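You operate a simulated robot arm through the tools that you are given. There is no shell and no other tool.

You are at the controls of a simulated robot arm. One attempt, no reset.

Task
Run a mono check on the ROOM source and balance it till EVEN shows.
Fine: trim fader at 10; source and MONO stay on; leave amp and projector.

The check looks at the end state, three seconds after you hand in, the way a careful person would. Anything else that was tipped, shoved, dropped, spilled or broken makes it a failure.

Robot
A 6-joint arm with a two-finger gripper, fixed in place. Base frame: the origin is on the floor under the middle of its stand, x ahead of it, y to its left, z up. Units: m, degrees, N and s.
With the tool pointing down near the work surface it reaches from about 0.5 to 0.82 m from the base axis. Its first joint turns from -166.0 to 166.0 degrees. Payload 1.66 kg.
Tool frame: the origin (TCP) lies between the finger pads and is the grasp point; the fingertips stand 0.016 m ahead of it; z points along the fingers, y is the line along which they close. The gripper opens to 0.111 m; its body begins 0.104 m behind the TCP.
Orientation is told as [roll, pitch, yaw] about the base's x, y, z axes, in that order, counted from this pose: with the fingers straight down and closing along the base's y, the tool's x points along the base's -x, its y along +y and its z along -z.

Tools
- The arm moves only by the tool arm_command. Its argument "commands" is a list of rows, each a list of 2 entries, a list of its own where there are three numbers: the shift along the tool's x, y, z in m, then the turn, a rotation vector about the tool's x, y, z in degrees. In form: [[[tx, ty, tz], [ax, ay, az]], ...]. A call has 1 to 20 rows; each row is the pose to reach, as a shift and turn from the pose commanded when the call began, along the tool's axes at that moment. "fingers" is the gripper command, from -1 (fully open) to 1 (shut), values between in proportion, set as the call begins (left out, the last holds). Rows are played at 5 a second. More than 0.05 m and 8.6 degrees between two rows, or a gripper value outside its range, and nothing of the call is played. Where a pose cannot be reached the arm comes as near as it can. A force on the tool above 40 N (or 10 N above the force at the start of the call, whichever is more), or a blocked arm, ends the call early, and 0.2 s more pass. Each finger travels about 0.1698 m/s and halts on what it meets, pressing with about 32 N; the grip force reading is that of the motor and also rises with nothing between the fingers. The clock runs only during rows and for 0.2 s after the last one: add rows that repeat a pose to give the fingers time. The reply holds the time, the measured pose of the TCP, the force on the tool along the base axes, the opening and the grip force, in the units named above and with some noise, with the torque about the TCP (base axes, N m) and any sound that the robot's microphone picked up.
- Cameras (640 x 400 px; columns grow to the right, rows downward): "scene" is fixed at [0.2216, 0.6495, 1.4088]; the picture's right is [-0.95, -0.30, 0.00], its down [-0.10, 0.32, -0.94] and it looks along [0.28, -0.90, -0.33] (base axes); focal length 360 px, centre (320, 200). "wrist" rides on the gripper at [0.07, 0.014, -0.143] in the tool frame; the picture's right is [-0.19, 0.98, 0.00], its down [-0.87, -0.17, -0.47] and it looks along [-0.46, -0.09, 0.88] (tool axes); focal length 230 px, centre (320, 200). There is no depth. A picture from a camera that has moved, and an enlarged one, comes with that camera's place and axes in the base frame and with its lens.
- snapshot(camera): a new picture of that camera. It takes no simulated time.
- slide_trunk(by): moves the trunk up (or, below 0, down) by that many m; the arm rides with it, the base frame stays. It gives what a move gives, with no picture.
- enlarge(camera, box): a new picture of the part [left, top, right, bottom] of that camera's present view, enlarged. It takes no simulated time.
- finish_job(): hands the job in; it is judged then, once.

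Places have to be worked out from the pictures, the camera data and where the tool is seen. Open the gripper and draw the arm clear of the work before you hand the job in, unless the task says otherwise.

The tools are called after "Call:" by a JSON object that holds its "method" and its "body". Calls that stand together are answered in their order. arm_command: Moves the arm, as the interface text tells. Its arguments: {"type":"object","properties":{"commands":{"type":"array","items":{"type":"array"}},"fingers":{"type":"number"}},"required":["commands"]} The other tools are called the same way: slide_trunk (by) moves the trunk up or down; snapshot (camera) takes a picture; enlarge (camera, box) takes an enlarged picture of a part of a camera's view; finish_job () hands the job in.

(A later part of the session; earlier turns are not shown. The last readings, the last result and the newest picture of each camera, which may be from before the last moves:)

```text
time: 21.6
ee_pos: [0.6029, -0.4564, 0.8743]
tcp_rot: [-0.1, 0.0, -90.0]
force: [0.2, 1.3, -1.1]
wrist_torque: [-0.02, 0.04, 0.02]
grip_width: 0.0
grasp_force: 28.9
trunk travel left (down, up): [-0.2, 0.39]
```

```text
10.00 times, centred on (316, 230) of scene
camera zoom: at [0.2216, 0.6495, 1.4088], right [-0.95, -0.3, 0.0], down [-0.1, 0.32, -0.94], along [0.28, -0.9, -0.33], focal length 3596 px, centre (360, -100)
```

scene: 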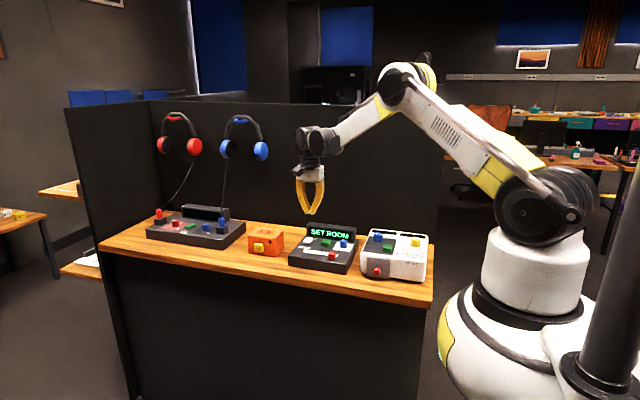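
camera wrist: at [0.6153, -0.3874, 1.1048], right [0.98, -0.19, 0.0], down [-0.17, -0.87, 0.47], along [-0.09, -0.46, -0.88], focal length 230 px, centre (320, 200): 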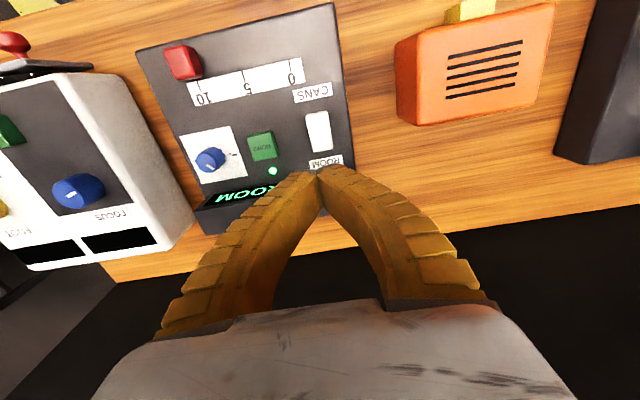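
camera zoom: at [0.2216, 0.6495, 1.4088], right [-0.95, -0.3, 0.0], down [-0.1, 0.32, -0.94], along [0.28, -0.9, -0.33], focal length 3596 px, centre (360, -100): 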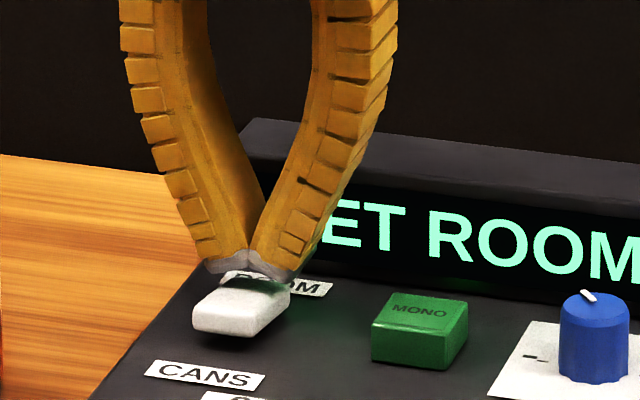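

Tips hover right over the ROOM end. I lower in 1.5 mm steps and read the force to see if this end travels.

Call:
{"method": "arm_command", "body": {"commands": [[[0, 0, 0.0015], [0, 0, 0]], [[0, 0, 0.003], [0, 0, 0]], [[0, 0, 0.0045], [0, 0, 0]], [[0, 0, 0.006], [0, 0, 0]]]}}

Call:
{"method": "enlarge", "body": {"camera": "scene", "box": [292, 210, 356, 250]}}

```text
time: 22.6
ee_pos: [0.6035, -0.4579, 0.8685]
tcp_rot: [0.0, 0.0, -90.0]
force: [-0.6, 0.4, 0.4]
wrist_torque: [-0.01, 0.04, -0.02]
grip_width: 0.0
grasp_force: 28.8
trunk travel left (down, up): [-0.2, 0.39]
```

```text
10.00 times, centred on (324, 230) of scene
camera zoom: at [0.2216, 0.6495, 1.4088], right [-0.95, -0.3, 0.0], down [-0.1, 0.32, -0.94], along [0.28, -0.9, -0.33], focal length 3596 px, centre (280, -100)
```

zoom: 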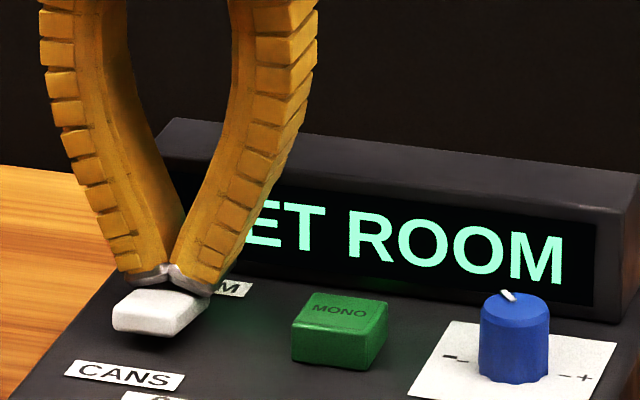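

Still free at TCP z=0.8685. I continue in 1 mm steps.

Call:
{"method": "arm_command", "body": {"commands": [[[0, 0, 0.001], [0, 0, 0]], [[0, 0, 0.002], [0, 0, 0]], [[0, 0, 0.003], [0, 0, 0]]]}}

Call:
{"method": "enlarge", "body": {"camera": "scene", "box": [292, 210, 356, 250]}}

```text
time: 23.4
ee_pos: [0.6034, -0.4568, 0.8666]
tcp_rot: [-0.1, 0.0, -90.1]
force: [0.7, -0.2, 4.4]
wrist_torque: [0.07, 0.0, -0.02]
grip_width: 0.0063
grasp_force: 28.5
trunk travel left (down, up): [-0.2, 0.39]
```

```text
10.00 times, centred on (324, 230) of scene
camera zoom: at [0.2216, 0.6495, 1.4088], right [-0.95, -0.3, 0.0], down [-0.1, 0.32, -0.94], along [0.28, -0.9, -0.33], focal length 3596 px, centre (280, -100)
```

zoom: 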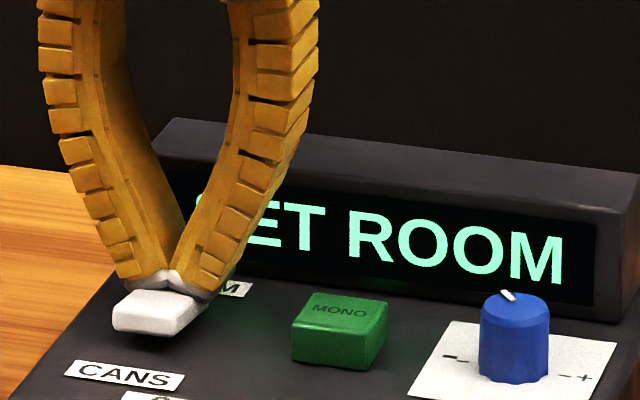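

Contact with the ROOM end (4.4 N). I press a few more millimetres to see whether it travels or clicks.

Call:
{"method": "arm_command", "body": {"commands": [[[0, 0, 0.001], [0, 0, 0]], [[0, 0, 0.002], [0, 0, 0]], [[0, 0, 0.003], [0, 0, 0]]]}}

Call:
{"method": "enlarge", "body": {"camera": "scene", "box": [292, 210, 356, 250]}}

```text
time: 24.2
ee_pos: [0.6027, -0.4566, 0.8649]
tcp_rot: [0.1, 0.0, -90.1]
force: [0.5, -4.0, 16.9]
wrist_torque: [0.08, -0.03, -0.06]
grip_width: 0.0059
grasp_force: 29.4
trunk travel left (down, up): [-0.2, 0.39]
```

```text
10.00 times, centred on (324, 230) of scene
camera zoom: at [0.2216, 0.6495, 1.4088], right [-0.95, -0.3, 0.0], down [-0.1, 0.32, -0.94], along [0.28, -0.9, -0.33], focal length 3596 px, centre (280, -100)
```

zoom: 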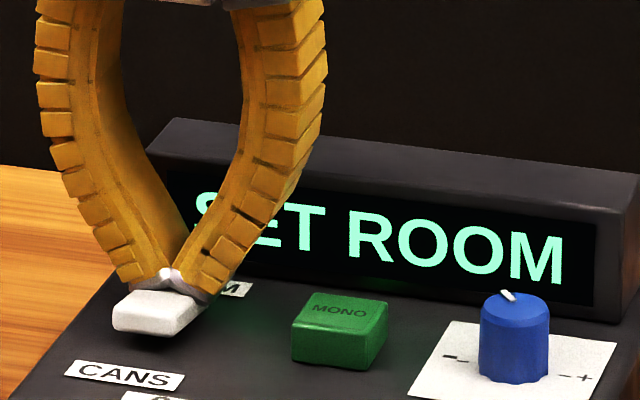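

The ROOM end is already fully down (17 N, no travel), yet the display asks "SET ROOM". I'll lift off and look at the panel with nothing touching before deciding on the next test.

Call:
{"method": "arm_command", "body": {"commands": [[[0, 0, -0.01], [0, 0, 0]], [[0, 0, -0.03], [0, 0, 0]], [[0.0, 0, -0.06], [0, 0, 0]], [[0.0, 0, -0.06], [0, 0, 0]]]}}

Call:
{"method": "enlarge", "body": {"camera": "scene", "box": [292, 210, 356, 250]}}

Call:
{"method": "snapshot", "body": {"camera": "wrist"}}

```text
time: 25.2
ee_pos: [0.6034, -0.4563, 0.9231]
tcp_rot: [0.0, 0.0, -89.9]
force: [0.3, 0.3, 0.6]
wrist_torque: [0.01, 0.02, 0.0]
grip_width: 0.0003
grasp_force: 28.0
trunk travel left (down, up): [-0.2, 0.39]
```

```text
10.00 times, centred on (324, 230) of scene
camera zoom: at [0.2216, 0.6495, 1.4088], right [-0.95, -0.3, 0.0], down [-0.1, 0.32, -0.94], along [0.28, -0.9, -0.33], focal length 3596 px, centre (280, -100)
```

zoom: 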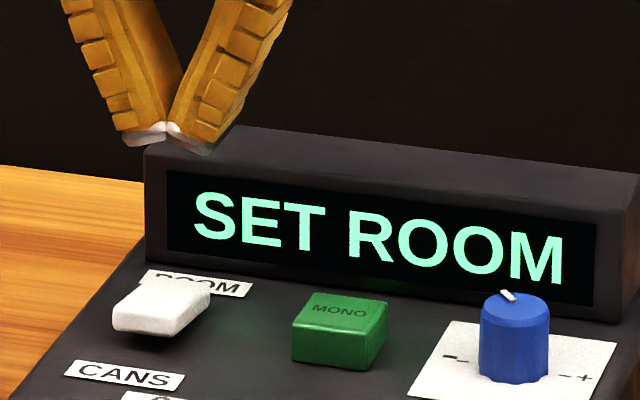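

```text
taken
camera wrist: at [0.6172, -0.387, 1.0655], right [0.98, -0.19, 0.0], down [-0.17, -0.87, 0.47], along [-0.09, -0.46, -0.88], focal length 230 px, centre (320, 200)
```

wrist: 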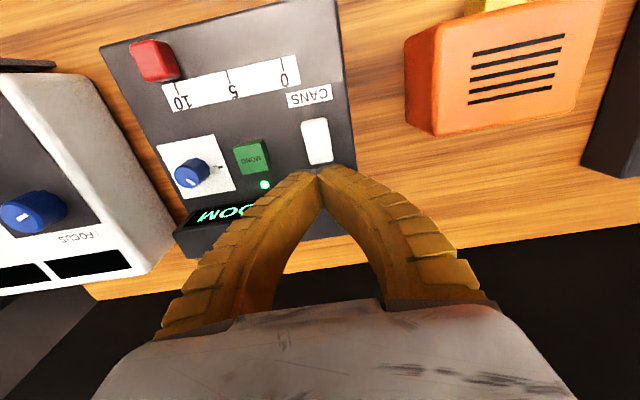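

The rocker and display are unchanged, so I'll test the other end: move over the CANS end (y≈−0.420), approach to just above its top (z≈0.859).

Call:
{"method": "arm_command", "body": {"commands": [[[0.0185, 0.001, 0], [0, 0, 0]], [[0.0365, 0.001, 0], [0, 0, 0]], [[0.0365, 0.001, 0.02], [0, 0, 0]], [[0.0365, 0.001, 0.042], [0, 0, 0]], [[0.0365, 0.001, 0.042], [0, 0, 0]]]}}

Call:
{"method": "enlarge", "body": {"camera": "wrist", "box": [240, 60, 400, 200]}}

Call:
{"method": "enlarge", "body": {"camera": "scene", "box": [292, 210, 356, 250]}}

```text
time: 26.4
ee_pos: [0.6049, -0.4198, 0.8803]
tcp_rot: [0.0, 0.0, -90.1]
force: [-0.4, -0.5, -0.2]
wrist_torque: [0.01, 0.05, -0.02]
grip_width: 0.0
grasp_force: 28.1
trunk travel left (down, up): [-0.2, 0.39]
```

```text
2.86 times, centred on (320, 130) of wrist
camera zoom: at [0.6181, -0.3503, 1.0227], right [0.98, -0.19, 0.0], down [-0.17, -0.87, 0.47], along [-0.09, -0.46, -0.88], focal length 657 px, centre (320, 400)
```

zoom: 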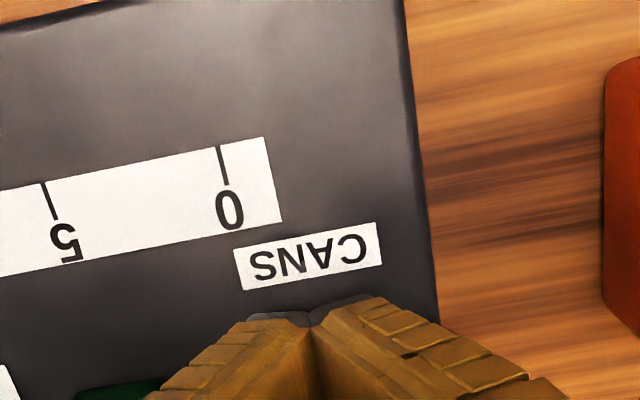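

```text
10.00 times, centred on (324, 230) of scene
camera zoom: at [0.2216, 0.6495, 1.4088], right [-0.95, -0.3, 0.0], down [-0.1, 0.32, -0.94], along [0.28, -0.9, -0.33], focal length 3596 px, centre (280, -100)
```

zoom: 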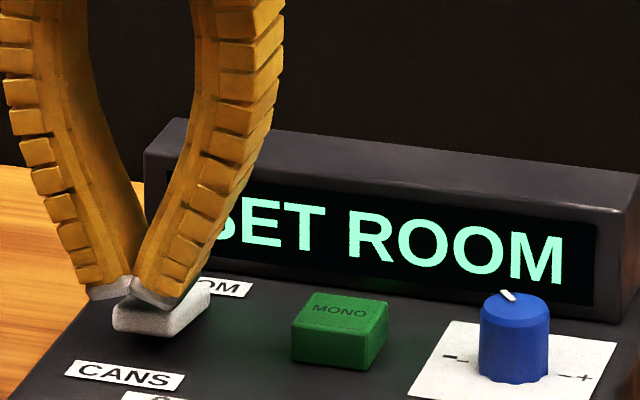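

Tips are just above the CANS end, free. I press it down in small steps, watching for a click and the display.

Call:
{"method": "arm_command", "body": {"commands": [[[0, 0, 0.0015], [0, 0, 0]], [[0, 0, 0.003], [0, 0, 0]], [[0, 0, 0.0045], [0, 0, 0]], [[0, 0, 0.006], [0, 0, 0]], [[0, 0, 0.0075], [0, 0, 0]]]}}

Call:
{"method": "enlarge", "body": {"camera": "scene", "box": [292, 210, 356, 250]}}

```text
time: 27.6
ee_pos: [0.6045, -0.4208, 0.8734]
tcp_rot: [0.1, 0.1, -89.9]
force: [0.7, 0.8, -0.2]
wrist_torque: [-0.02, 0.0, -0.01]
grip_width: 0.0003
grasp_force: 29.1
trunk travel left (down, up): [-0.2, 0.39]
```

```text
10.00 times, centred on (324, 230) of scene
camera zoom: at [0.2216, 0.6495, 1.4088], right [-0.95, -0.3, 0.0], down [-0.1, 0.32, -0.94], along [0.28, -0.9, -0.33], focal length 3596 px, centre (280, -100)
```

zoom: 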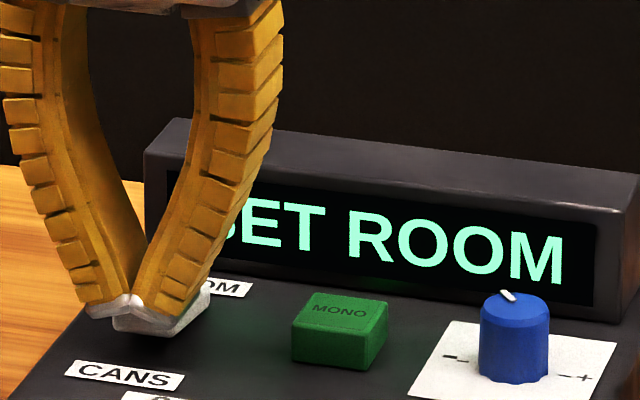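

No contact force yet at TCP z=0.873. I continue down in 1.5 mm steps.

Call:
{"method": "arm_command", "body": {"commands": [[[0, 0, 0.0015], [0, 0, 0]], [[0, 0, 0.003], [0, 0, 0]], [[0, 0, 0.0045], [0, 0, 0]]]}}

Call:
{"method": "enlarge", "body": {"camera": "scene", "box": [292, 210, 356, 250]}}

```text
time: 28.4
ee_pos: [0.6051, -0.4198, 0.8692]
tcp_rot: [0.1, 0.0, -90.1]
force: [1.1, 0.4, 1.4]
wrist_torque: [-0.01, 0.0, 0.02]
grip_width: 0.0063
grasp_force: 28.8
trunk travel left (down, up): [-0.2, 0.39]
```

```text
10.00 times, centred on (324, 230) of scene
camera zoom: at [0.2216, 0.6495, 1.4088], right [-0.95, -0.3, 0.0], down [-0.1, 0.32, -0.94], along [0.28, -0.9, -0.33], focal length 3596 px, centre (280, -100)
```

zoom: 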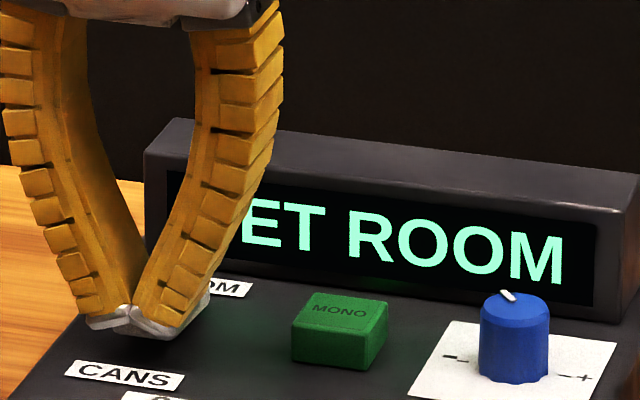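

Light contact (1.4 N). I keep pressing in 1 mm steps.

Call:
{"method": "arm_command", "body": {"commands": [[[0, 0, 0.001], [0, 0, 0]], [[0, 0, 0.002], [0, 0, 0]], [[0, 0, 0.003], [0, 0, 0]], [[0, 0, 0.004], [0, 0, 0]]]}}

Call:
{"method": "enlarge", "body": {"camera": "scene", "box": [292, 210, 356, 250]}}

```text
time: 29.4
ee_pos: [0.6036, -0.4198, 0.8636]
tcp_rot: [0.0, 0.0, -90.0]
force: [-0.2, -0.7, 10.4]
wrist_torque: [-0.12, -0.01, 0.01]
grip_width: 0.0062
grasp_force: 29.0
trunk travel left (down, up): [-0.2, 0.39]
```

```text
10.00 times, centred on (324, 230) of scene
camera zoom: at [0.2216, 0.6495, 1.4088], right [-0.95, -0.3, 0.0], down [-0.1, 0.32, -0.94], along [0.28, -0.9, -0.33], focal length 3596 px, centre (280, -100)
```

zoom: 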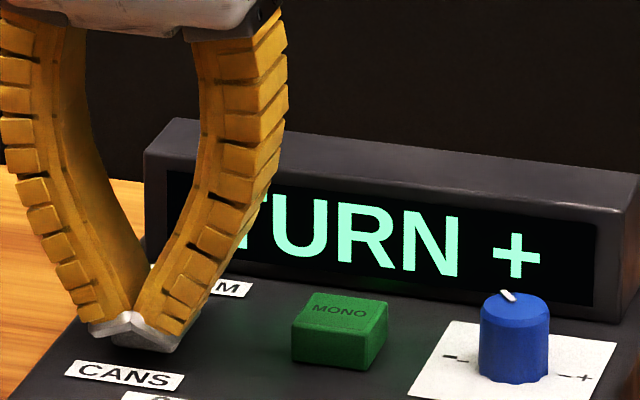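

The display changed to "TURN +", so this rocker position is the ROOM source as the unit sees it. I lift off and confirm that it stays.

Call:
{"method": "arm_command", "body": {"commands": [[[0, 0, -0.01], [0, 0, 0]], [[0, 0, -0.03], [0, 0, 0]], [[0.0, 0, -0.06], [0, 0, 0]], [[0.0, 0, -0.09], [0, 0, 0]], [[0.0, 0, -0.09], [0, 0, 0]]]}}

Call:
{"method": "enlarge", "body": {"camera": "scene", "box": [292, 210, 356, 250]}}

Call:
{"method": "snapshot", "body": {"camera": "wrist"}}

```text
time: 30.6
ee_pos: [0.6051, -0.4212, 0.954]
tcp_rot: [0.1, 0.0, -89.9]
force: [0.0, 0.1, -0.8]
wrist_torque: [-0.01, -0.01, 0.0]
grip_width: 0.0
grasp_force: 28.5
trunk travel left (down, up): [-0.2, 0.39]
```

```text
10.00 times, centred on (324, 230) of scene
camera zoom: at [0.2216, 0.6495, 1.4088], right [-0.95, -0.3, 0.0], down [-0.1, 0.32, -0.94], along [0.28, -0.9, -0.33], focal length 3596 px, centre (280, -100)
```

zoom: 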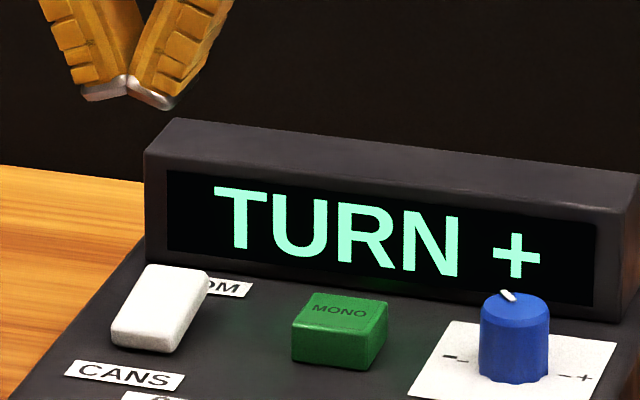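

```text
taken
camera wrist: at [0.6185, -0.3508, 1.0969], right [0.98, -0.19, 0.0], down [-0.17, -0.87, 0.47], along [-0.09, -0.46, -0.88], focal length 230 px, centre (320, 200)
```

wrist: 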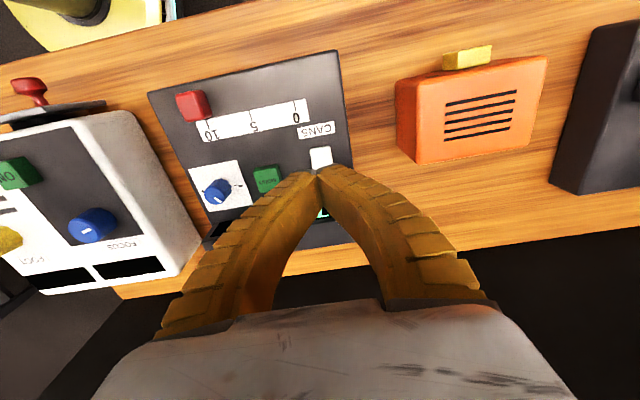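

ROOM source is latched and "TURN +" stays. Next the balance knob at about (0.477, −0.445), top z≈0.866, ~24 mm wide: "+" is clockwise from above, i.e. positive turn about tool z. I move above it at yaw −60° with a ~45 mm opening.

Call:
{"method": "arm_command", "body": {"commands": [[[-0.006, -0.032, 0], [0, 0, 7.5]], [[-0.012, -0.064, 0], [0, 0, 0]], [[-0.018, -0.096, 0], [0, 0, -7.5]], [[-0.024, -0.128, 0], [0, 0, -15]], [[-0.024, -0.128, 0.0], [0, 0, -22.5]], [[-0.024, -0.128, 0.0], [0, 0, -30]], [[-0.024, -0.128, 0.0], [0, 0, -30]]], "fingers": 0.19}}

Call:
{"method": "snapshot", "body": {"camera": "wrist"}}

Call:
{"method": "enlarge", "body": {"camera": "wrist", "box": [220, 60, 420, 210]}}

Call:
{"method": "enlarge", "body": {"camera": "scene", "box": [300, 200, 380, 260]}}

```text
time: 32.2
ee_pos: [0.4757, -0.4457, 0.955]
tcp_rot: [-0.1, 0.0, -60.0]
force: [-1.5, 0.3, -0.5]
wrist_torque: [0.01, 0.01, 0.0]
grip_width: 0.0475
grasp_force: 1.8
trunk travel left (down, up): [-0.2, 0.39]
```

```text
taken
camera wrist: at [0.4531, -0.3772, 1.0969], right [0.94, 0.33, 0.0], down [0.29, -0.83, 0.47], along [0.15, -0.45, -0.88], focal length 230 px, centre (320, 200)
```

wrist: 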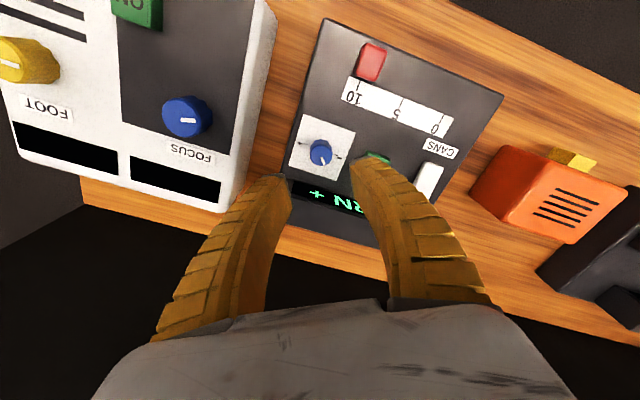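

```text
2.67 times, centred on (320, 135) of wrist
camera zoom: at [0.4531, -0.3772, 1.0969], right [0.94, 0.33, 0.0], down [0.29, -0.83, 0.47], along [0.15, -0.45, -0.88], focal length 614 px, centre (320, 373)
```

zoom: 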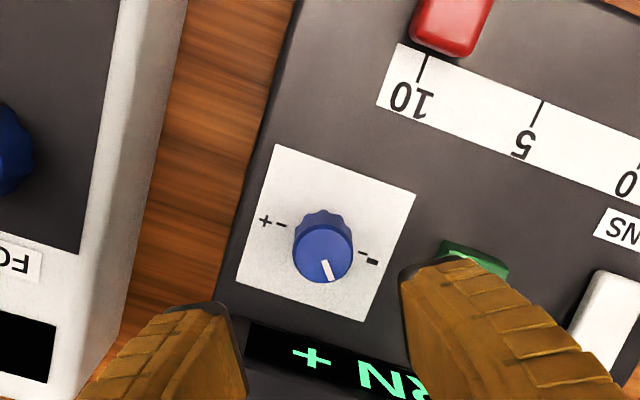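

```text
6.67 times, centred on (340, 230) of scene
camera zoom: at [0.2216, 0.6495, 1.4088], right [-0.95, -0.3, 0.0], down [-0.1, 0.32, -0.94], along [0.28, -0.9, -0.33], focal length 2398 px, centre (187, 0)
```

zoom: 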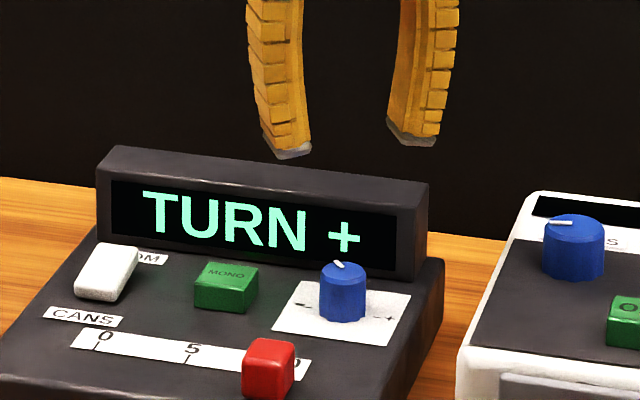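

Knob centre solves to (0.4774, −0.4443), TCP is about 1.4 mm off along the closing line. I narrow the opening slightly, correct and descend partway to check clearance with the screen.

Call:
{"method": "arm_command", "body": {"commands": [[[0, 0.0014, 0.02], [0, 0, 0]], [[0, 0.0014, 0.04], [0, 0, 0]], [[0, 0.0014, 0.055], [0, 0, 0]], [[0, 0.0014, 0.055], [0, 0, 0]]], "fingers": 0.28}}

Call:
{"method": "enlarge", "body": {"camera": "wrist", "box": [220, 80, 420, 220]}}

Call:
{"method": "enlarge", "body": {"camera": "scene", "box": [300, 200, 380, 260]}}

```text
time: 33.2
ee_pos: [0.4776, -0.4437, 0.8997]
tcp_rot: [0.0, 0.2, -60.0]
force: [0.7, 0.0, -0.9]
wrist_torque: [0.02, 0.01, 0.02]
grip_width: 0.0423
grasp_force: 1.7
trunk travel left (down, up): [-0.2, 0.39]
```

```text
2.86 times, centred on (320, 150) of wrist
camera zoom: at [0.4548, -0.3762, 1.0416], right [0.95, 0.33, 0.0], down [0.29, -0.83, 0.47], along [0.15, -0.45, -0.88], focal length 657 px, centre (320, 343)
```

zoom: 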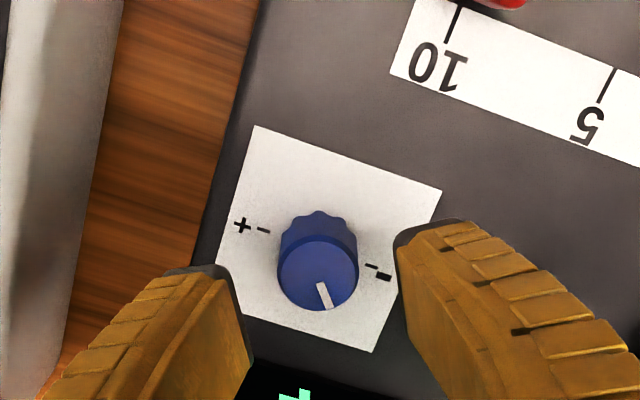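

```text
6.67 times, centred on (340, 230) of scene
camera zoom: at [0.2216, 0.6495, 1.4088], right [-0.95, -0.3, 0.0], down [-0.1, 0.32, -0.94], along [0.28, -0.9, -0.33], focal length 2398 px, centre (187, 0)
```

zoom: 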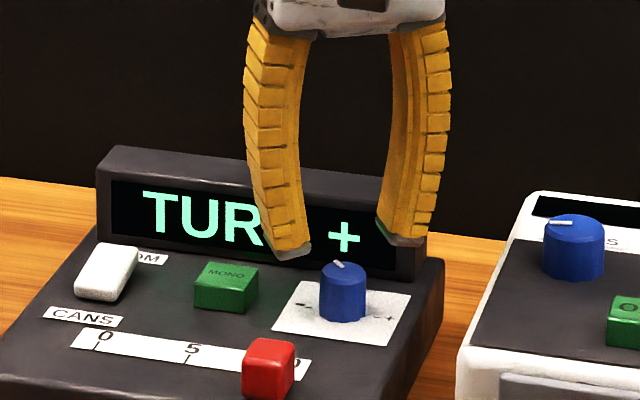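

The TCP is now centred over the knob within a millimetre. I descend to straddle it (TCP z≈0.868, tips ~10 mm above the panel).

Call:
{"method": "arm_command", "body": {"commands": [[[0, 0, 0.01], [0, 0, 0]], [[0, 0, 0.02], [0, 0, 0]], [[0, 0, 0.026], [0, 0, 0]], [[0, 0, 0.031], [0, 0, 0]], [[0, 0, 0.031], [0, 0, 0]]]}}

Call:
{"method": "enlarge", "body": {"camera": "wrist", "box": [220, 80, 420, 220]}}

Call:
{"method": "enlarge", "body": {"camera": "scene", "box": [300, 200, 380, 260]}}

```text
time: 34.4
ee_pos: [0.4776, -0.4426, 0.8685]
tcp_rot: [0.0, -0.1, -60.0]
force: [0.9, 0.1, 0.4]
wrist_torque: [-0.01, -0.03, 0.0]
grip_width: 0.0422
grasp_force: 2.0
trunk travel left (down, up): [-0.2, 0.39]
```

```text
2.86 times, centred on (320, 150) of wrist
camera zoom: at [0.4548, -0.3763, 1.0107], right [0.95, 0.33, 0.0], down [0.29, -0.83, 0.47], along [0.15, -0.45, -0.88], focal length 657 px, centre (320, 343)
```

zoom: 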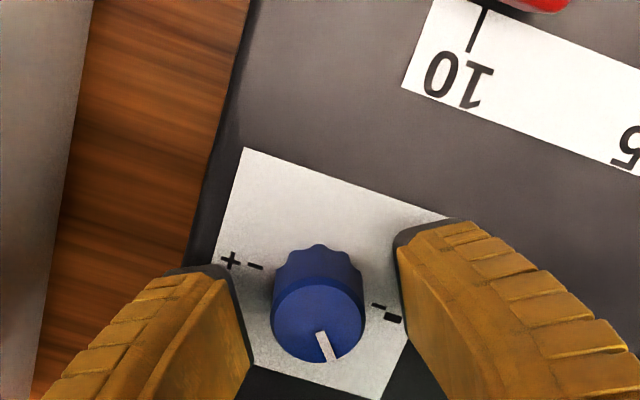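

```text
6.67 times, centred on (340, 230) of scene
camera zoom: at [0.2216, 0.6495, 1.4088], right [-0.95, -0.3, 0.0], down [-0.1, 0.32, -0.94], along [0.28, -0.9, -0.33], focal length 2398 px, centre (187, 0)
```

zoom: 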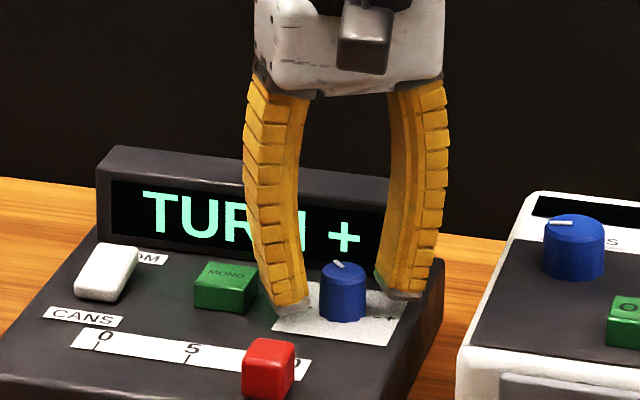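

The knob is centred between the fingers with no contact. Now I close on it.

Call:
{"method": "arm_command", "body": {"commands": [[[0, 0, 0], [0, 0, 0]], [[0, 0, 0], [0, 0, 0]], [[0, 0, 0], [0, 0, 0]]], "fingers": 1}}

Call:
{"method": "enlarge", "body": {"camera": "wrist", "box": [220, 80, 420, 220]}}

Call:
{"method": "enlarge", "body": {"camera": "scene", "box": [300, 200, 380, 260]}}

```text
time: 35.2
ee_pos: [0.477, -0.4453, 0.8681]
tcp_rot: [0.1, 0.0, -60.1]
force: [0.4, -9.4, 0.1]
wrist_torque: [-0.5, -0.17, 0.0]
grip_width: 0.0188
grasp_force: 33.9
trunk travel left (down, up): [-0.2, 0.39]
```

```text
2.86 times, centred on (320, 150) of wrist
camera zoom: at [0.4546, -0.3772, 1.0106], right [0.95, 0.33, 0.0], down [0.29, -0.83, 0.47], along [0.15, -0.45, -0.88], focal length 657 px, centre (320, 343)
```

zoom: 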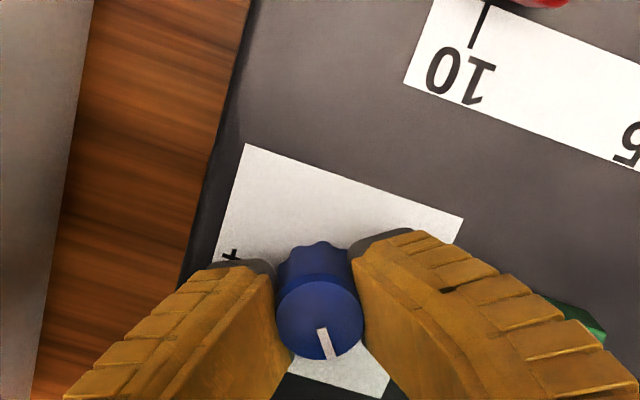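

```text
6.67 times, centred on (340, 230) of scene
camera zoom: at [0.2216, 0.6495, 1.4088], right [-0.95, -0.3, 0.0], down [-0.1, 0.32, -0.94], along [0.28, -0.9, -0.33], focal length 2398 px, centre (187, 0)
```

zoom: 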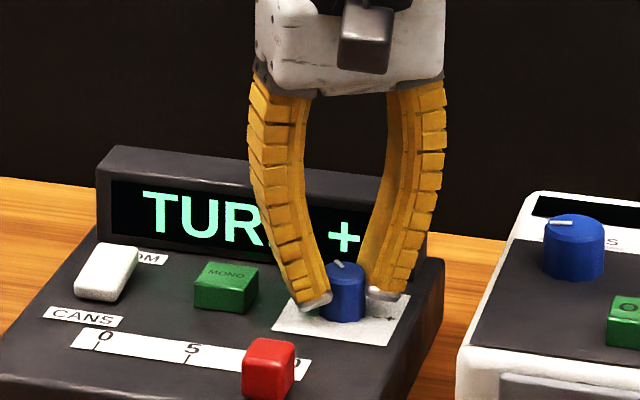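

Gripped at 18.8 mm with a modest side load; I'll nudge the hand 1 mm toward −y to relieve it and start turning clockwise (+ about tool z) by 10°, then read the display.

Call:
{"method": "arm_command", "body": {"commands": [[[-0.0008, -0.0004, 0], [0, 0, 2]], [[-0.0008, -0.0004, 0], [0, 0, 4]], [[-0.0008, -0.0004, 0], [0, 0, 6]], [[-0.0008, -0.0004, 0], [0, 0, 8]], [[-0.0008, -0.0004, 0], [0, 0, 10]]]}}

Call:
{"method": "enlarge", "body": {"camera": "scene", "box": [300, 200, 380, 260]}}

Call:
{"method": "enlarge", "body": {"camera": "wrist", "box": [220, 80, 420, 220]}}

```text
time: 36.4
ee_pos: [0.478, -0.445, 0.8687]
tcp_rot: [0.1, 0.0, -70.0]
force: [-4.5, -1.4, -3.1]
wrist_torque: [-0.27, -0.01, 0.02]
grip_width: 0.0185
grasp_force: 33.5
trunk travel left (down, up): [-0.2, 0.39]
```

```text
6.67 times, centred on (340, 230) of scene
camera zoom: at [0.2216, 0.6495, 1.4088], right [-0.95, -0.3, 0.0], down [-0.1, 0.32, -0.94], along [0.28, -0.9, -0.33], focal length 2398 px, centre (187, 0)
```

zoom: 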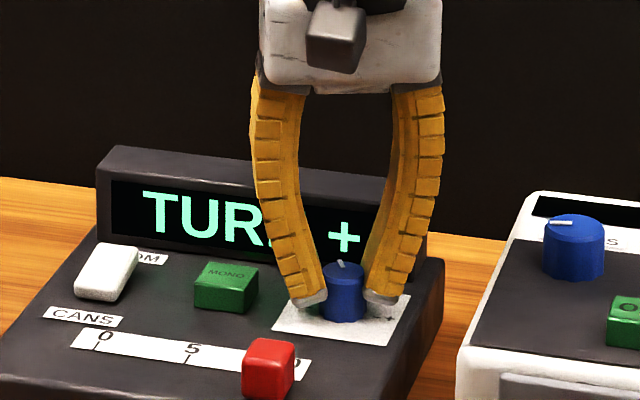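

```text
2.86 times, centred on (320, 150) of wrist
camera zoom: at [0.4669, -0.3744, 1.0109], right [0.99, 0.16, 0.0], down [0.14, -0.87, 0.47], along [0.07, -0.47, -0.88], focal length 657 px, centre (320, 343)
```

zoom: 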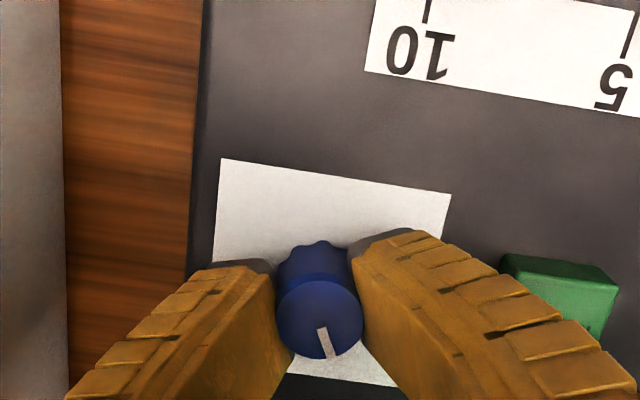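

The knob turns with the hand (marker fixed in the wrist view) and forces are small; display still "TURN +". I continue 6° at a time.

Call:
{"method": "arm_command", "body": {"commands": [[[0, 0, 0], [0, 0, 2]], [[0, 0, 0], [0, 0, 4]], [[0, 0, 0], [0, 0, 6]]]}}

Call:
{"method": "enlarge", "body": {"camera": "scene", "box": [300, 200, 380, 260]}}

```text
time: 37.2
ee_pos: [0.4781, -0.4451, 0.8681]
tcp_rot: [0.0, 0.0, -76.2]
force: [-5.4, 2.2, -5.2]
wrist_torque: [-0.23, -0.03, -0.02]
grip_width: 0.0182
grasp_force: 33.8
trunk travel left (down, up): [-0.2, 0.39]
```

```text
6.67 times, centred on (340, 230) of scene
camera zoom: at [0.2216, 0.6495, 1.4088], right [-0.95, -0.3, 0.0], down [-0.1, 0.32, -0.94], along [0.28, -0.9, -0.33], focal length 2398 px, centre (187, 0)
```

zoom: 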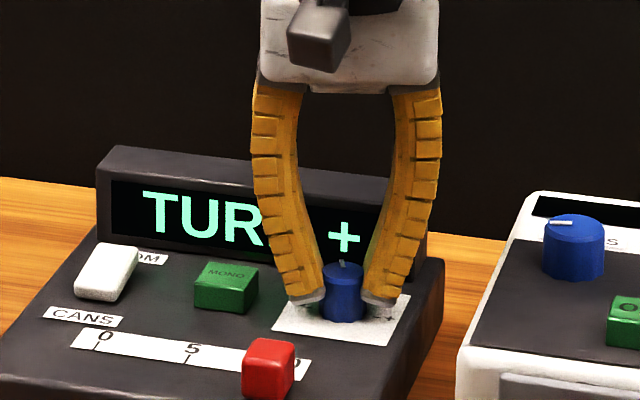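

Still "TURN +"; forces remain low. Another 6°.

Call:
{"method": "arm_command", "body": {"commands": [[[0, 0, 0], [0, 0, 2]], [[0, 0, 0], [0, 0, 4]], [[0, 0, 0], [0, 0, 6]]]}}

Call:
{"method": "enlarge", "body": {"camera": "scene", "box": [300, 200, 380, 260]}}

```text
time: 38.0
ee_pos: [0.4772, -0.4447, 0.8692]
tcp_rot: [0.0, 0.0, -82.1]
force: [-4.8, -0.9, 0.2]
wrist_torque: [0.0, 0.02, 0.0]
grip_width: 0.0183
grasp_force: 33.7
trunk travel left (down, up): [-0.2, 0.39]
```

```text
6.67 times, centred on (340, 230) of scene
camera zoom: at [0.2216, 0.6495, 1.4088], right [-0.95, -0.3, 0.0], down [-0.1, 0.32, -0.94], along [0.28, -0.9, -0.33], focal length 2398 px, centre (187, 0)
```

zoom: 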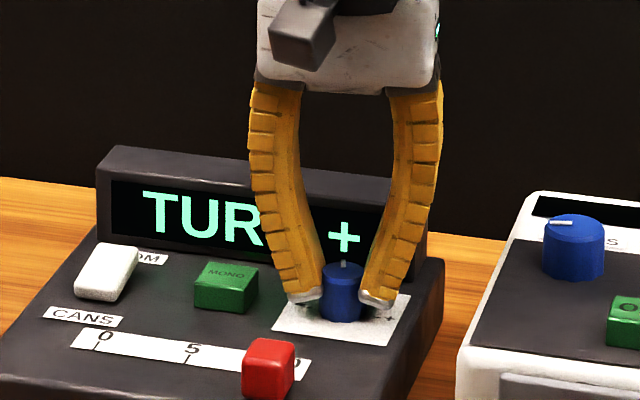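

Turned about 22° so far, still "TURN +". I continue with another 8°.

Call:
{"method": "arm_command", "body": {"commands": [[[0, 0, 0], [0, 0, 2]], [[0, 0, 0], [0, 0, 4]], [[0, 0, 0], [0, 0, 6]], [[0, 0, 0], [0, 0, 8]]]}}

Call:
{"method": "enlarge", "body": {"camera": "scene", "box": [300, 200, 380, 260]}}

```text
time: 39.0
ee_pos: [0.4789, -0.4443, 0.8676]
tcp_rot: [0.0, 0.0, -90.1]
force: [-3.1, -1.2, -0.7]
wrist_torque: [-0.17, -0.01, -0.01]
grip_width: 0.0179
grasp_force: 34.0
trunk travel left (down, up): [-0.2, 0.39]
```

```text
6.67 times, centred on (340, 230) of scene
camera zoom: at [0.2216, 0.6495, 1.4088], right [-0.95, -0.3, 0.0], down [-0.1, 0.32, -0.94], along [0.28, -0.9, -0.33], focal length 2398 px, centre (187, 0)
```

zoom: 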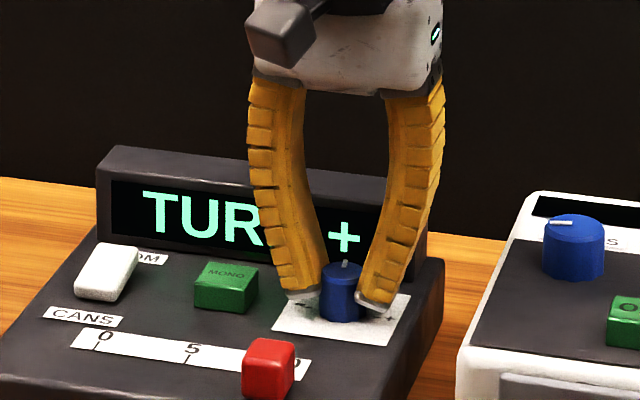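

The pointer is nearly at 12 o'clock and it still reads "TURN +". Another 6°.

Call:
{"method": "arm_command", "body": {"commands": [[[0, 0, 0], [0, 0, 2]], [[0, 0, 0], [0, 0, 4]], [[0, 0, 0], [0, 0, 6]]]}}

Call:
{"method": "enlarge", "body": {"camera": "scene", "box": [300, 200, 380, 260]}}

Call:
{"method": "enlarge", "body": {"camera": "wrist", "box": [220, 80, 420, 220]}}

```text
time: 39.8
ee_pos: [0.4777, -0.4449, 0.8677]
tcp_rot: [0.0, -0.1, -96.0]
force: [1.5, -4.0, 3.5]
wrist_torque: [-0.19, -0.01, 0.01]
grip_width: 0.0183
grasp_force: 33.8
trunk travel left (down, up): [-0.2, 0.39]
```

```text
6.67 times, centred on (340, 230) of scene
camera zoom: at [0.2216, 0.6495, 1.4088], right [-0.95, -0.3, 0.0], down [-0.1, 0.32, -0.94], along [0.28, -0.9, -0.33], focal length 2398 px, centre (187, 0)
```

zoom: 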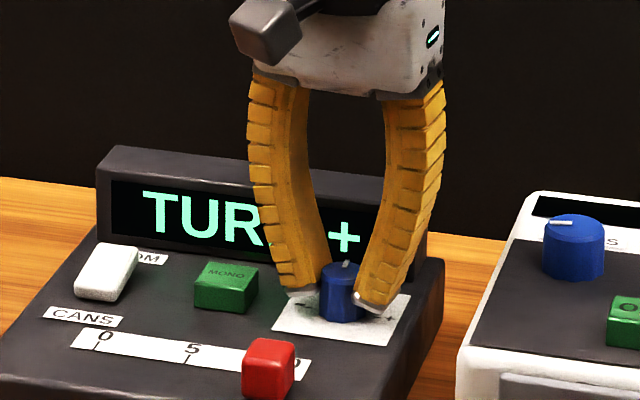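

```text
2.86 times, centred on (320, 150) of wrist
camera zoom: at [0.4988, -0.3768, 1.0108], right [0.96, -0.29, 0.0], down [-0.26, -0.84, 0.47], along [-0.14, -0.45, -0.88], focal length 657 px, centre (320, 343)
```

zoom: 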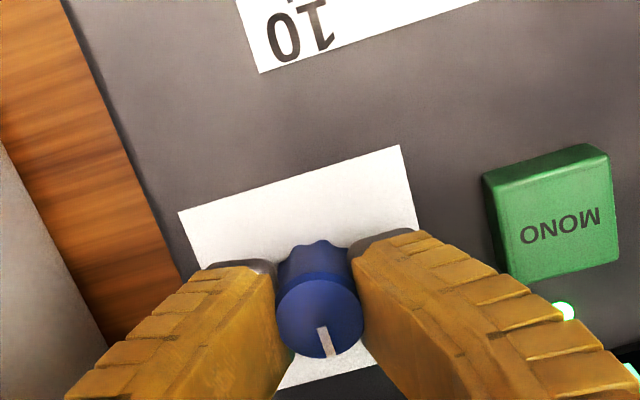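

Knob still tracks the hand; clearances look fine. Another 6°.

Call:
{"method": "arm_command", "body": {"commands": [[[0, 0, 0], [0, 0, 2]], [[0, 0, 0], [0, 0, 4]], [[0, 0, 0], [0, 0, 6]]]}}

Call:
{"method": "enlarge", "body": {"camera": "scene", "box": [300, 200, 380, 260]}}

```text
time: 40.6
ee_pos: [0.4786, -0.4449, 0.8673]
tcp_rot: [0.0, 0.0, -102.2]
force: [5.0, -4.0, 5.8]
wrist_torque: [-0.12, -0.03, 0.0]
grip_width: 0.0178
grasp_force: 33.9
trunk travel left (down, up): [-0.2, 0.39]
```

```text
6.67 times, centred on (340, 230) of scene
camera zoom: at [0.2216, 0.6495, 1.4088], right [-0.95, -0.3, 0.0], down [-0.1, 0.32, -0.94], along [0.28, -0.9, -0.33], focal length 2398 px, centre (187, 0)
```

zoom: 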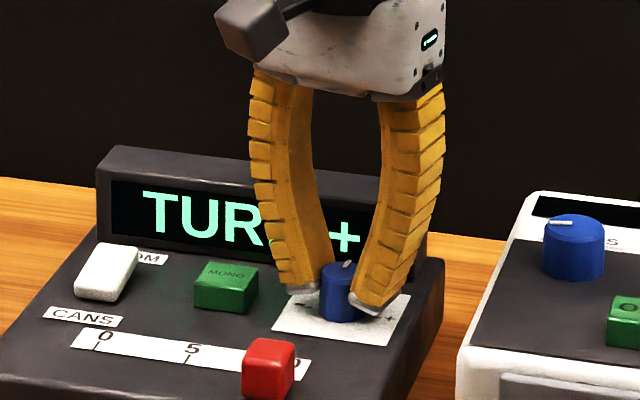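

Still "TURN +" at 42° of turn. Another 6°.

Call:
{"method": "arm_command", "body": {"commands": [[[0, 0, 0], [0, 0, 2]], [[0, 0, 0], [0, 0, 4]], [[0, 0, 0], [0, 0, 6]]]}}

Call:
{"method": "enlarge", "body": {"camera": "scene", "box": [300, 200, 380, 260]}}

```text
time: 41.4
ee_pos: [0.4781, -0.4448, 0.8678]
tcp_rot: [-0.1, 0.0, -108.2]
force: [4.4, -9.3, 6.0]
wrist_torque: [-0.25, 0.05, 0.01]
grip_width: 0.0181
grasp_force: 34.0
trunk travel left (down, up): [-0.2, 0.39]
```

```text
6.67 times, centred on (340, 230) of scene
camera zoom: at [0.2216, 0.6495, 1.4088], right [-0.95, -0.3, 0.0], down [-0.1, 0.32, -0.94], along [0.28, -0.9, -0.33], focal length 2398 px, centre (187, 0)
```

zoom: 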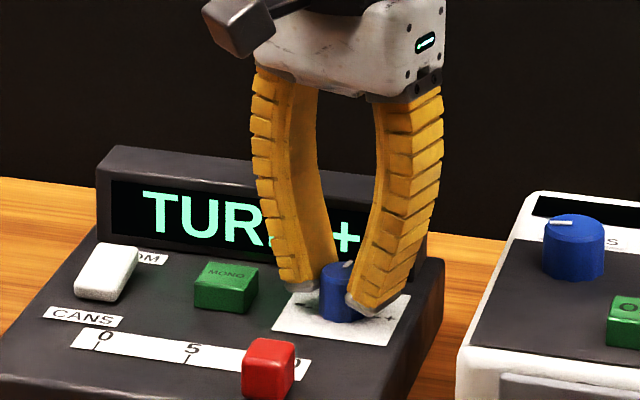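

Still "TURN +" after 48°; a side load of ~10 N has built up, so I comply ~1 mm in that direction while turning another 6°.

Call:
{"method": "arm_command", "body": {"commands": [[[-0.0006, 0.0006, 0], [0, 0, 2]], [[-0.0006, 0.0006, 0], [0, 0, 4]], [[-0.0006, 0.0006, 0], [0, 0, 6]]]}}

Call:
{"method": "enlarge", "body": {"camera": "scene", "box": [300, 200, 380, 260]}}

Call:
{"method": "enlarge", "body": {"camera": "wrist", "box": [220, 80, 420, 220]}}

```text
time: 42.2
ee_pos: [0.4781, -0.4444, 0.8684]
tcp_rot: [0.1, 0.0, -114.1]
force: [-2.3, -1.0, 3.9]
wrist_torque: [0.01, -0.01, 0.02]
grip_width: 0.018
grasp_force: 34.2
trunk travel left (down, up): [-0.2, 0.39]
```

```text
6.67 times, centred on (340, 230) of scene
camera zoom: at [0.2216, 0.6495, 1.4088], right [-0.95, -0.3, 0.0], down [-0.1, 0.32, -0.94], along [0.28, -0.9, -0.33], focal length 2398 px, centre (187, 0)
```

zoom: 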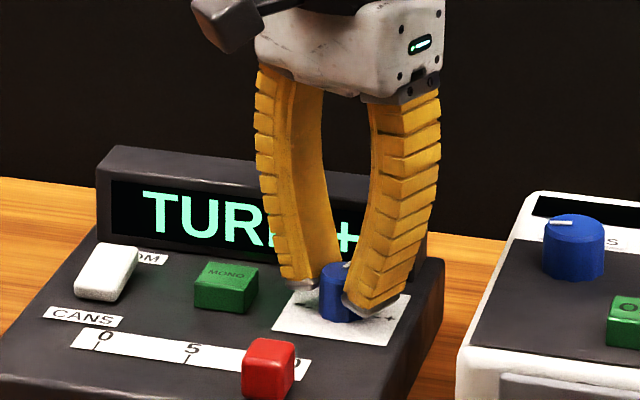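

```text
2.86 times, centred on (320, 150) of wrist
camera zoom: at [0.5189, -0.3868, 1.0109], right [0.82, -0.57, 0.0], down [-0.51, -0.72, 0.47], along [-0.27, -0.39, -0.88], focal length 657 px, centre (320, 343)
```

zoom: 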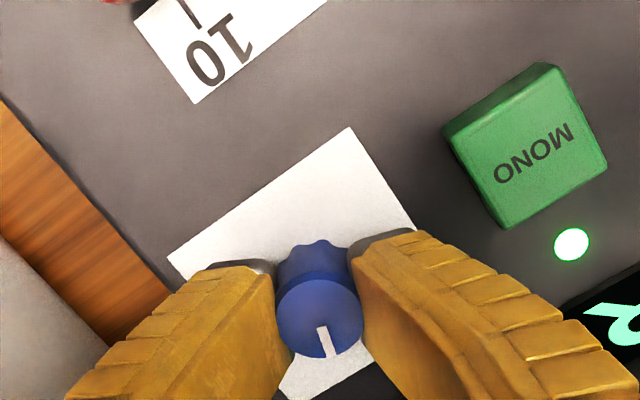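

Forces dropped; the knob marker has now passed 12 o'clock. Another 6° to yaw −120°, watching for contact with the screen housing.

Call:
{"method": "arm_command", "body": {"commands": [[[0, 0, 0], [0, 0, 2]], [[0, 0, 0], [0, 0, 4]], [[0, 0, 0], [0, 0, 6]]]}}

Call:
{"method": "enlarge", "body": {"camera": "scene", "box": [300, 200, 380, 260]}}

```text
time: 43.0
ee_pos: [0.4785, -0.4446, 0.8697]
tcp_rot: [0.0, 0.0, -120.1]
force: [-4.6, 3.7, -0.6]
wrist_torque: [-0.15, 0.04, -0.02]
grip_width: 0.0177
grasp_force: 34.6
trunk travel left (down, up): [-0.2, 0.39]
```

```text
6.67 times, centred on (340, 230) of scene
camera zoom: at [0.2216, 0.6495, 1.4088], right [-0.95, -0.3, 0.0], down [-0.1, 0.32, -0.94], along [0.28, -0.9, -0.33], focal length 2398 px, centre (187, 0)
```

zoom: 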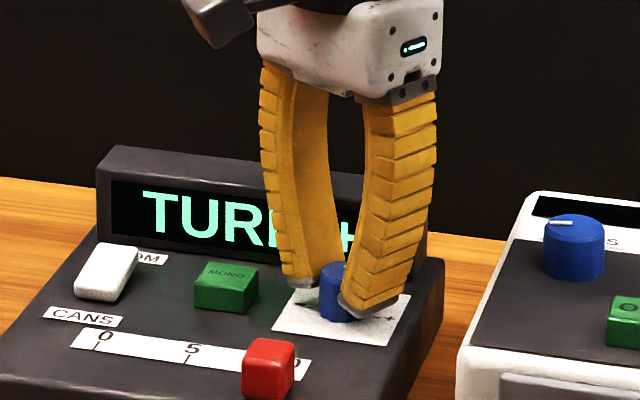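

After 60° it still reads "TURN +". I'll regrip: open a little, rise clear of the knob, rotate back to yaw −60°, and come down again.

Call:
{"method": "arm_command", "body": {"commands": [[[0, 0, 0], [0, 0, 0]], [[0, 0, 0], [0, 0, 0]], [[0.0003, -0.0004, -0.012], [0, 0, 0]], [[0.0005, -0.0007, -0.032], [0, 0, 0]], [[0.0005, -0.0007, -0.032], [0, 0, -7.5]], [[0.0005, -0.0007, -0.032], [0, 0, -15]], [[0.0005, -0.0007, -0.032], [0, 0, -22.5]], [[0.0005, -0.0007, -0.032], [0, 0, -30]], [[0.0005, -0.0007, -0.032], [0, 0, -37.5]], [[0.0005, -0.0007, -0.032], [0, 0, -45]], [[0.0005, -0.0007, -0.032], [0, 0, -52.5]], [[0.0005, -0.0007, -0.032], [0, 0, -60]], [[0.0005, -0.0007, -0.032], [0, 0, -60]]], "fingers": 0.28}}

Call:
{"method": "enlarge", "body": {"camera": "wrist", "box": [220, 80, 420, 220]}}

Call:
{"method": "enlarge", "body": {"camera": "scene", "box": [300, 200, 380, 260]}}

```text
time: 45.8
ee_pos: [0.4785, -0.4448, 0.9005]
tcp_rot: [0.0, 0.0, -60.0]
force: [0.0, -0.4, -0.4]
wrist_torque: [0.01, -0.03, -0.01]
grip_width: 0.0427
grasp_force: 1.8
trunk travel left (down, up): [-0.2, 0.39]
```

```text
2.86 times, centred on (320, 150) of wrist
camera zoom: at [0.4547, -0.3774, 1.0429], right [0.94, 0.33, 0.0], down [0.29, -0.83, 0.47], along [0.15, -0.45, -0.88], focal length 657 px, centre (320, 343)
```

zoom: 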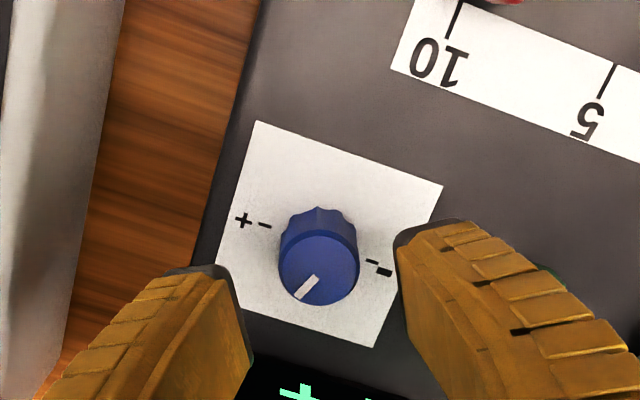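

```text
6.67 times, centred on (340, 230) of scene
camera zoom: at [0.2216, 0.6495, 1.4088], right [-0.95, -0.3, 0.0], down [-0.1, 0.32, -0.94], along [0.28, -0.9, -0.33], focal length 2398 px, centre (187, 0)
```

zoom: 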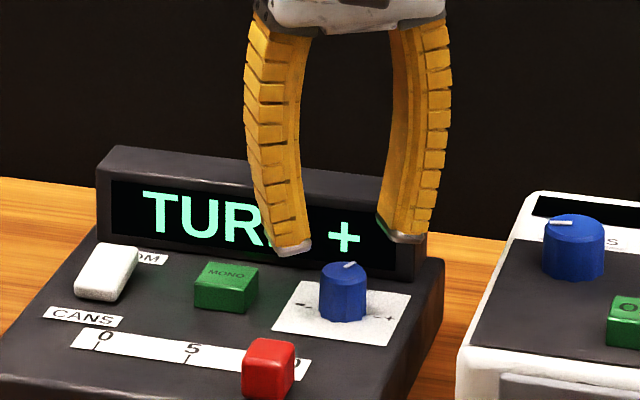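

The pointer has moved to the back-right and nothing else changed. I descend again and close on the knob.

Call:
{"method": "arm_command", "body": {"commands": [[[0, 0, 0.01], [0, 0, 0]], [[0, 0, 0.02], [0, 0, 0]], [[0, 0, 0.027], [0, 0, 0]], [[0, 0, 0.032], [0, 0, 0]], [[0, 0, 0.032], [0, 0, 0]]]}}

Call:
{"method": "arm_command", "body": {"commands": [[[0, 0, 0], [0, 0, 0]], [[0, 0, 0], [0, 0, 0]], [[0, 0, 0], [0, 0, 0]]], "fingers": 1}}

Call:
{"method": "enlarge", "body": {"camera": "wrist", "box": [220, 80, 420, 220]}}

Call:
{"method": "enlarge", "body": {"camera": "scene", "box": [300, 200, 380, 260]}}

```text
time: 47.0
ee_pos: [0.478, -0.4441, 0.8684]
tcp_rot: [-0.1, 0.0, -60.0]
force: [-0.8, -0.6, 0.4]
wrist_torque: [0.0, -0.04, 0.03]
grip_width: 0.0424
grasp_force: 2.0
trunk travel left (down, up): [-0.2, 0.39]
```

```text
time: 47.8
ee_pos: [0.4776, -0.445, 0.8681]
tcp_rot: [0.0, 0.0, -60.1]
force: [-2.2, 0.2, -4.6]
wrist_torque: [-0.26, -0.15, -0.02]
grip_width: 0.0191
grasp_force: 34.3
trunk travel left (down, up): [-0.2, 0.39]
```

```text
2.86 times, centred on (320, 150) of wrist
camera zoom: at [0.4547, -0.3776, 1.0109], right [0.95, 0.33, 0.0], down [0.29, -0.83, 0.47], along [0.15, -0.45, -0.88], focal length 657 px, centre (320, 343)
```

zoom: 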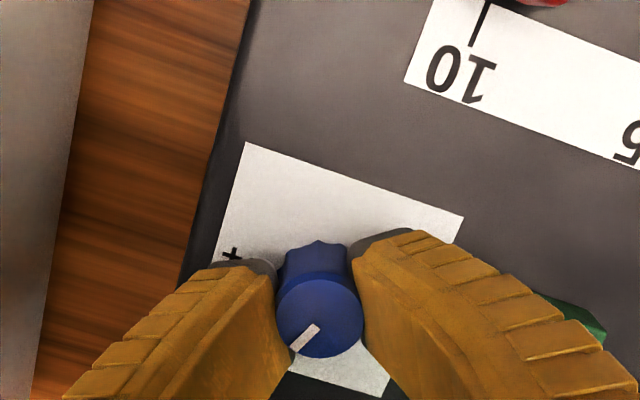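

```text
6.67 times, centred on (340, 230) of scene
camera zoom: at [0.2216, 0.6495, 1.4088], right [-0.95, -0.3, 0.0], down [-0.1, 0.32, -0.94], along [0.28, -0.9, -0.33], focal length 2398 px, centre (187, 0)
```

zoom: 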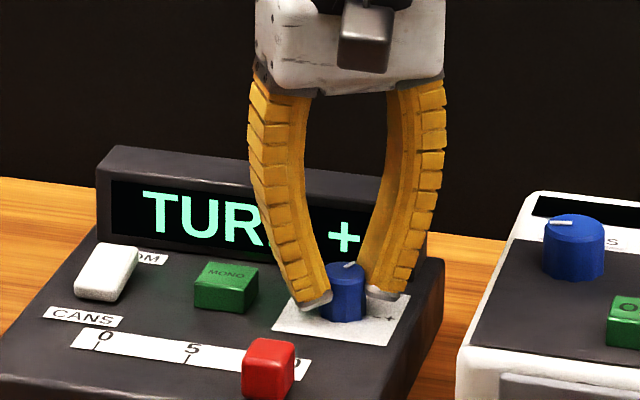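

Regripped with low loads. I continue clockwise 6° at a time, reading the display.

Call:
{"method": "arm_command", "body": {"commands": [[[0, 0, 0], [0, 0, 2]], [[0, 0, 0], [0, 0, 4]], [[0, 0, 0], [0, 0, 6]]]}}

Call:
{"method": "enlarge", "body": {"camera": "scene", "box": [300, 200, 380, 260]}}

```text
time: 48.6
ee_pos: [0.478, -0.4437, 0.8672]
tcp_rot: [0.1, -0.1, -66.0]
force: [-1.5, 0.0, 0.4]
wrist_torque: [-0.04, -0.06, 0.01]
grip_width: 0.0193
grasp_force: 34.5
trunk travel left (down, up): [-0.2, 0.39]
```

```text
6.67 times, centred on (340, 230) of scene
camera zoom: at [0.2216, 0.6495, 1.4088], right [-0.95, -0.3, 0.0], down [-0.1, 0.32, -0.94], along [0.28, -0.9, -0.33], focal length 2398 px, centre (187, 0)
```

zoom: 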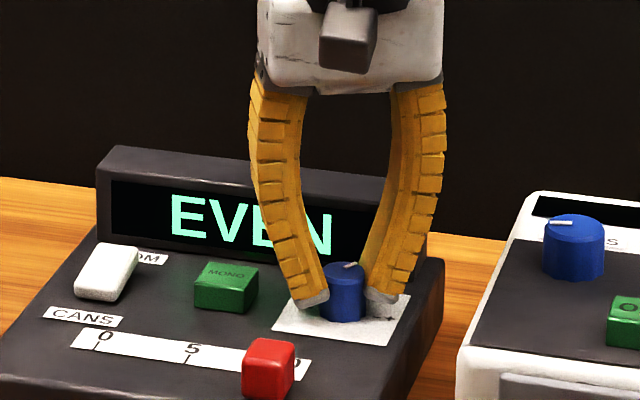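

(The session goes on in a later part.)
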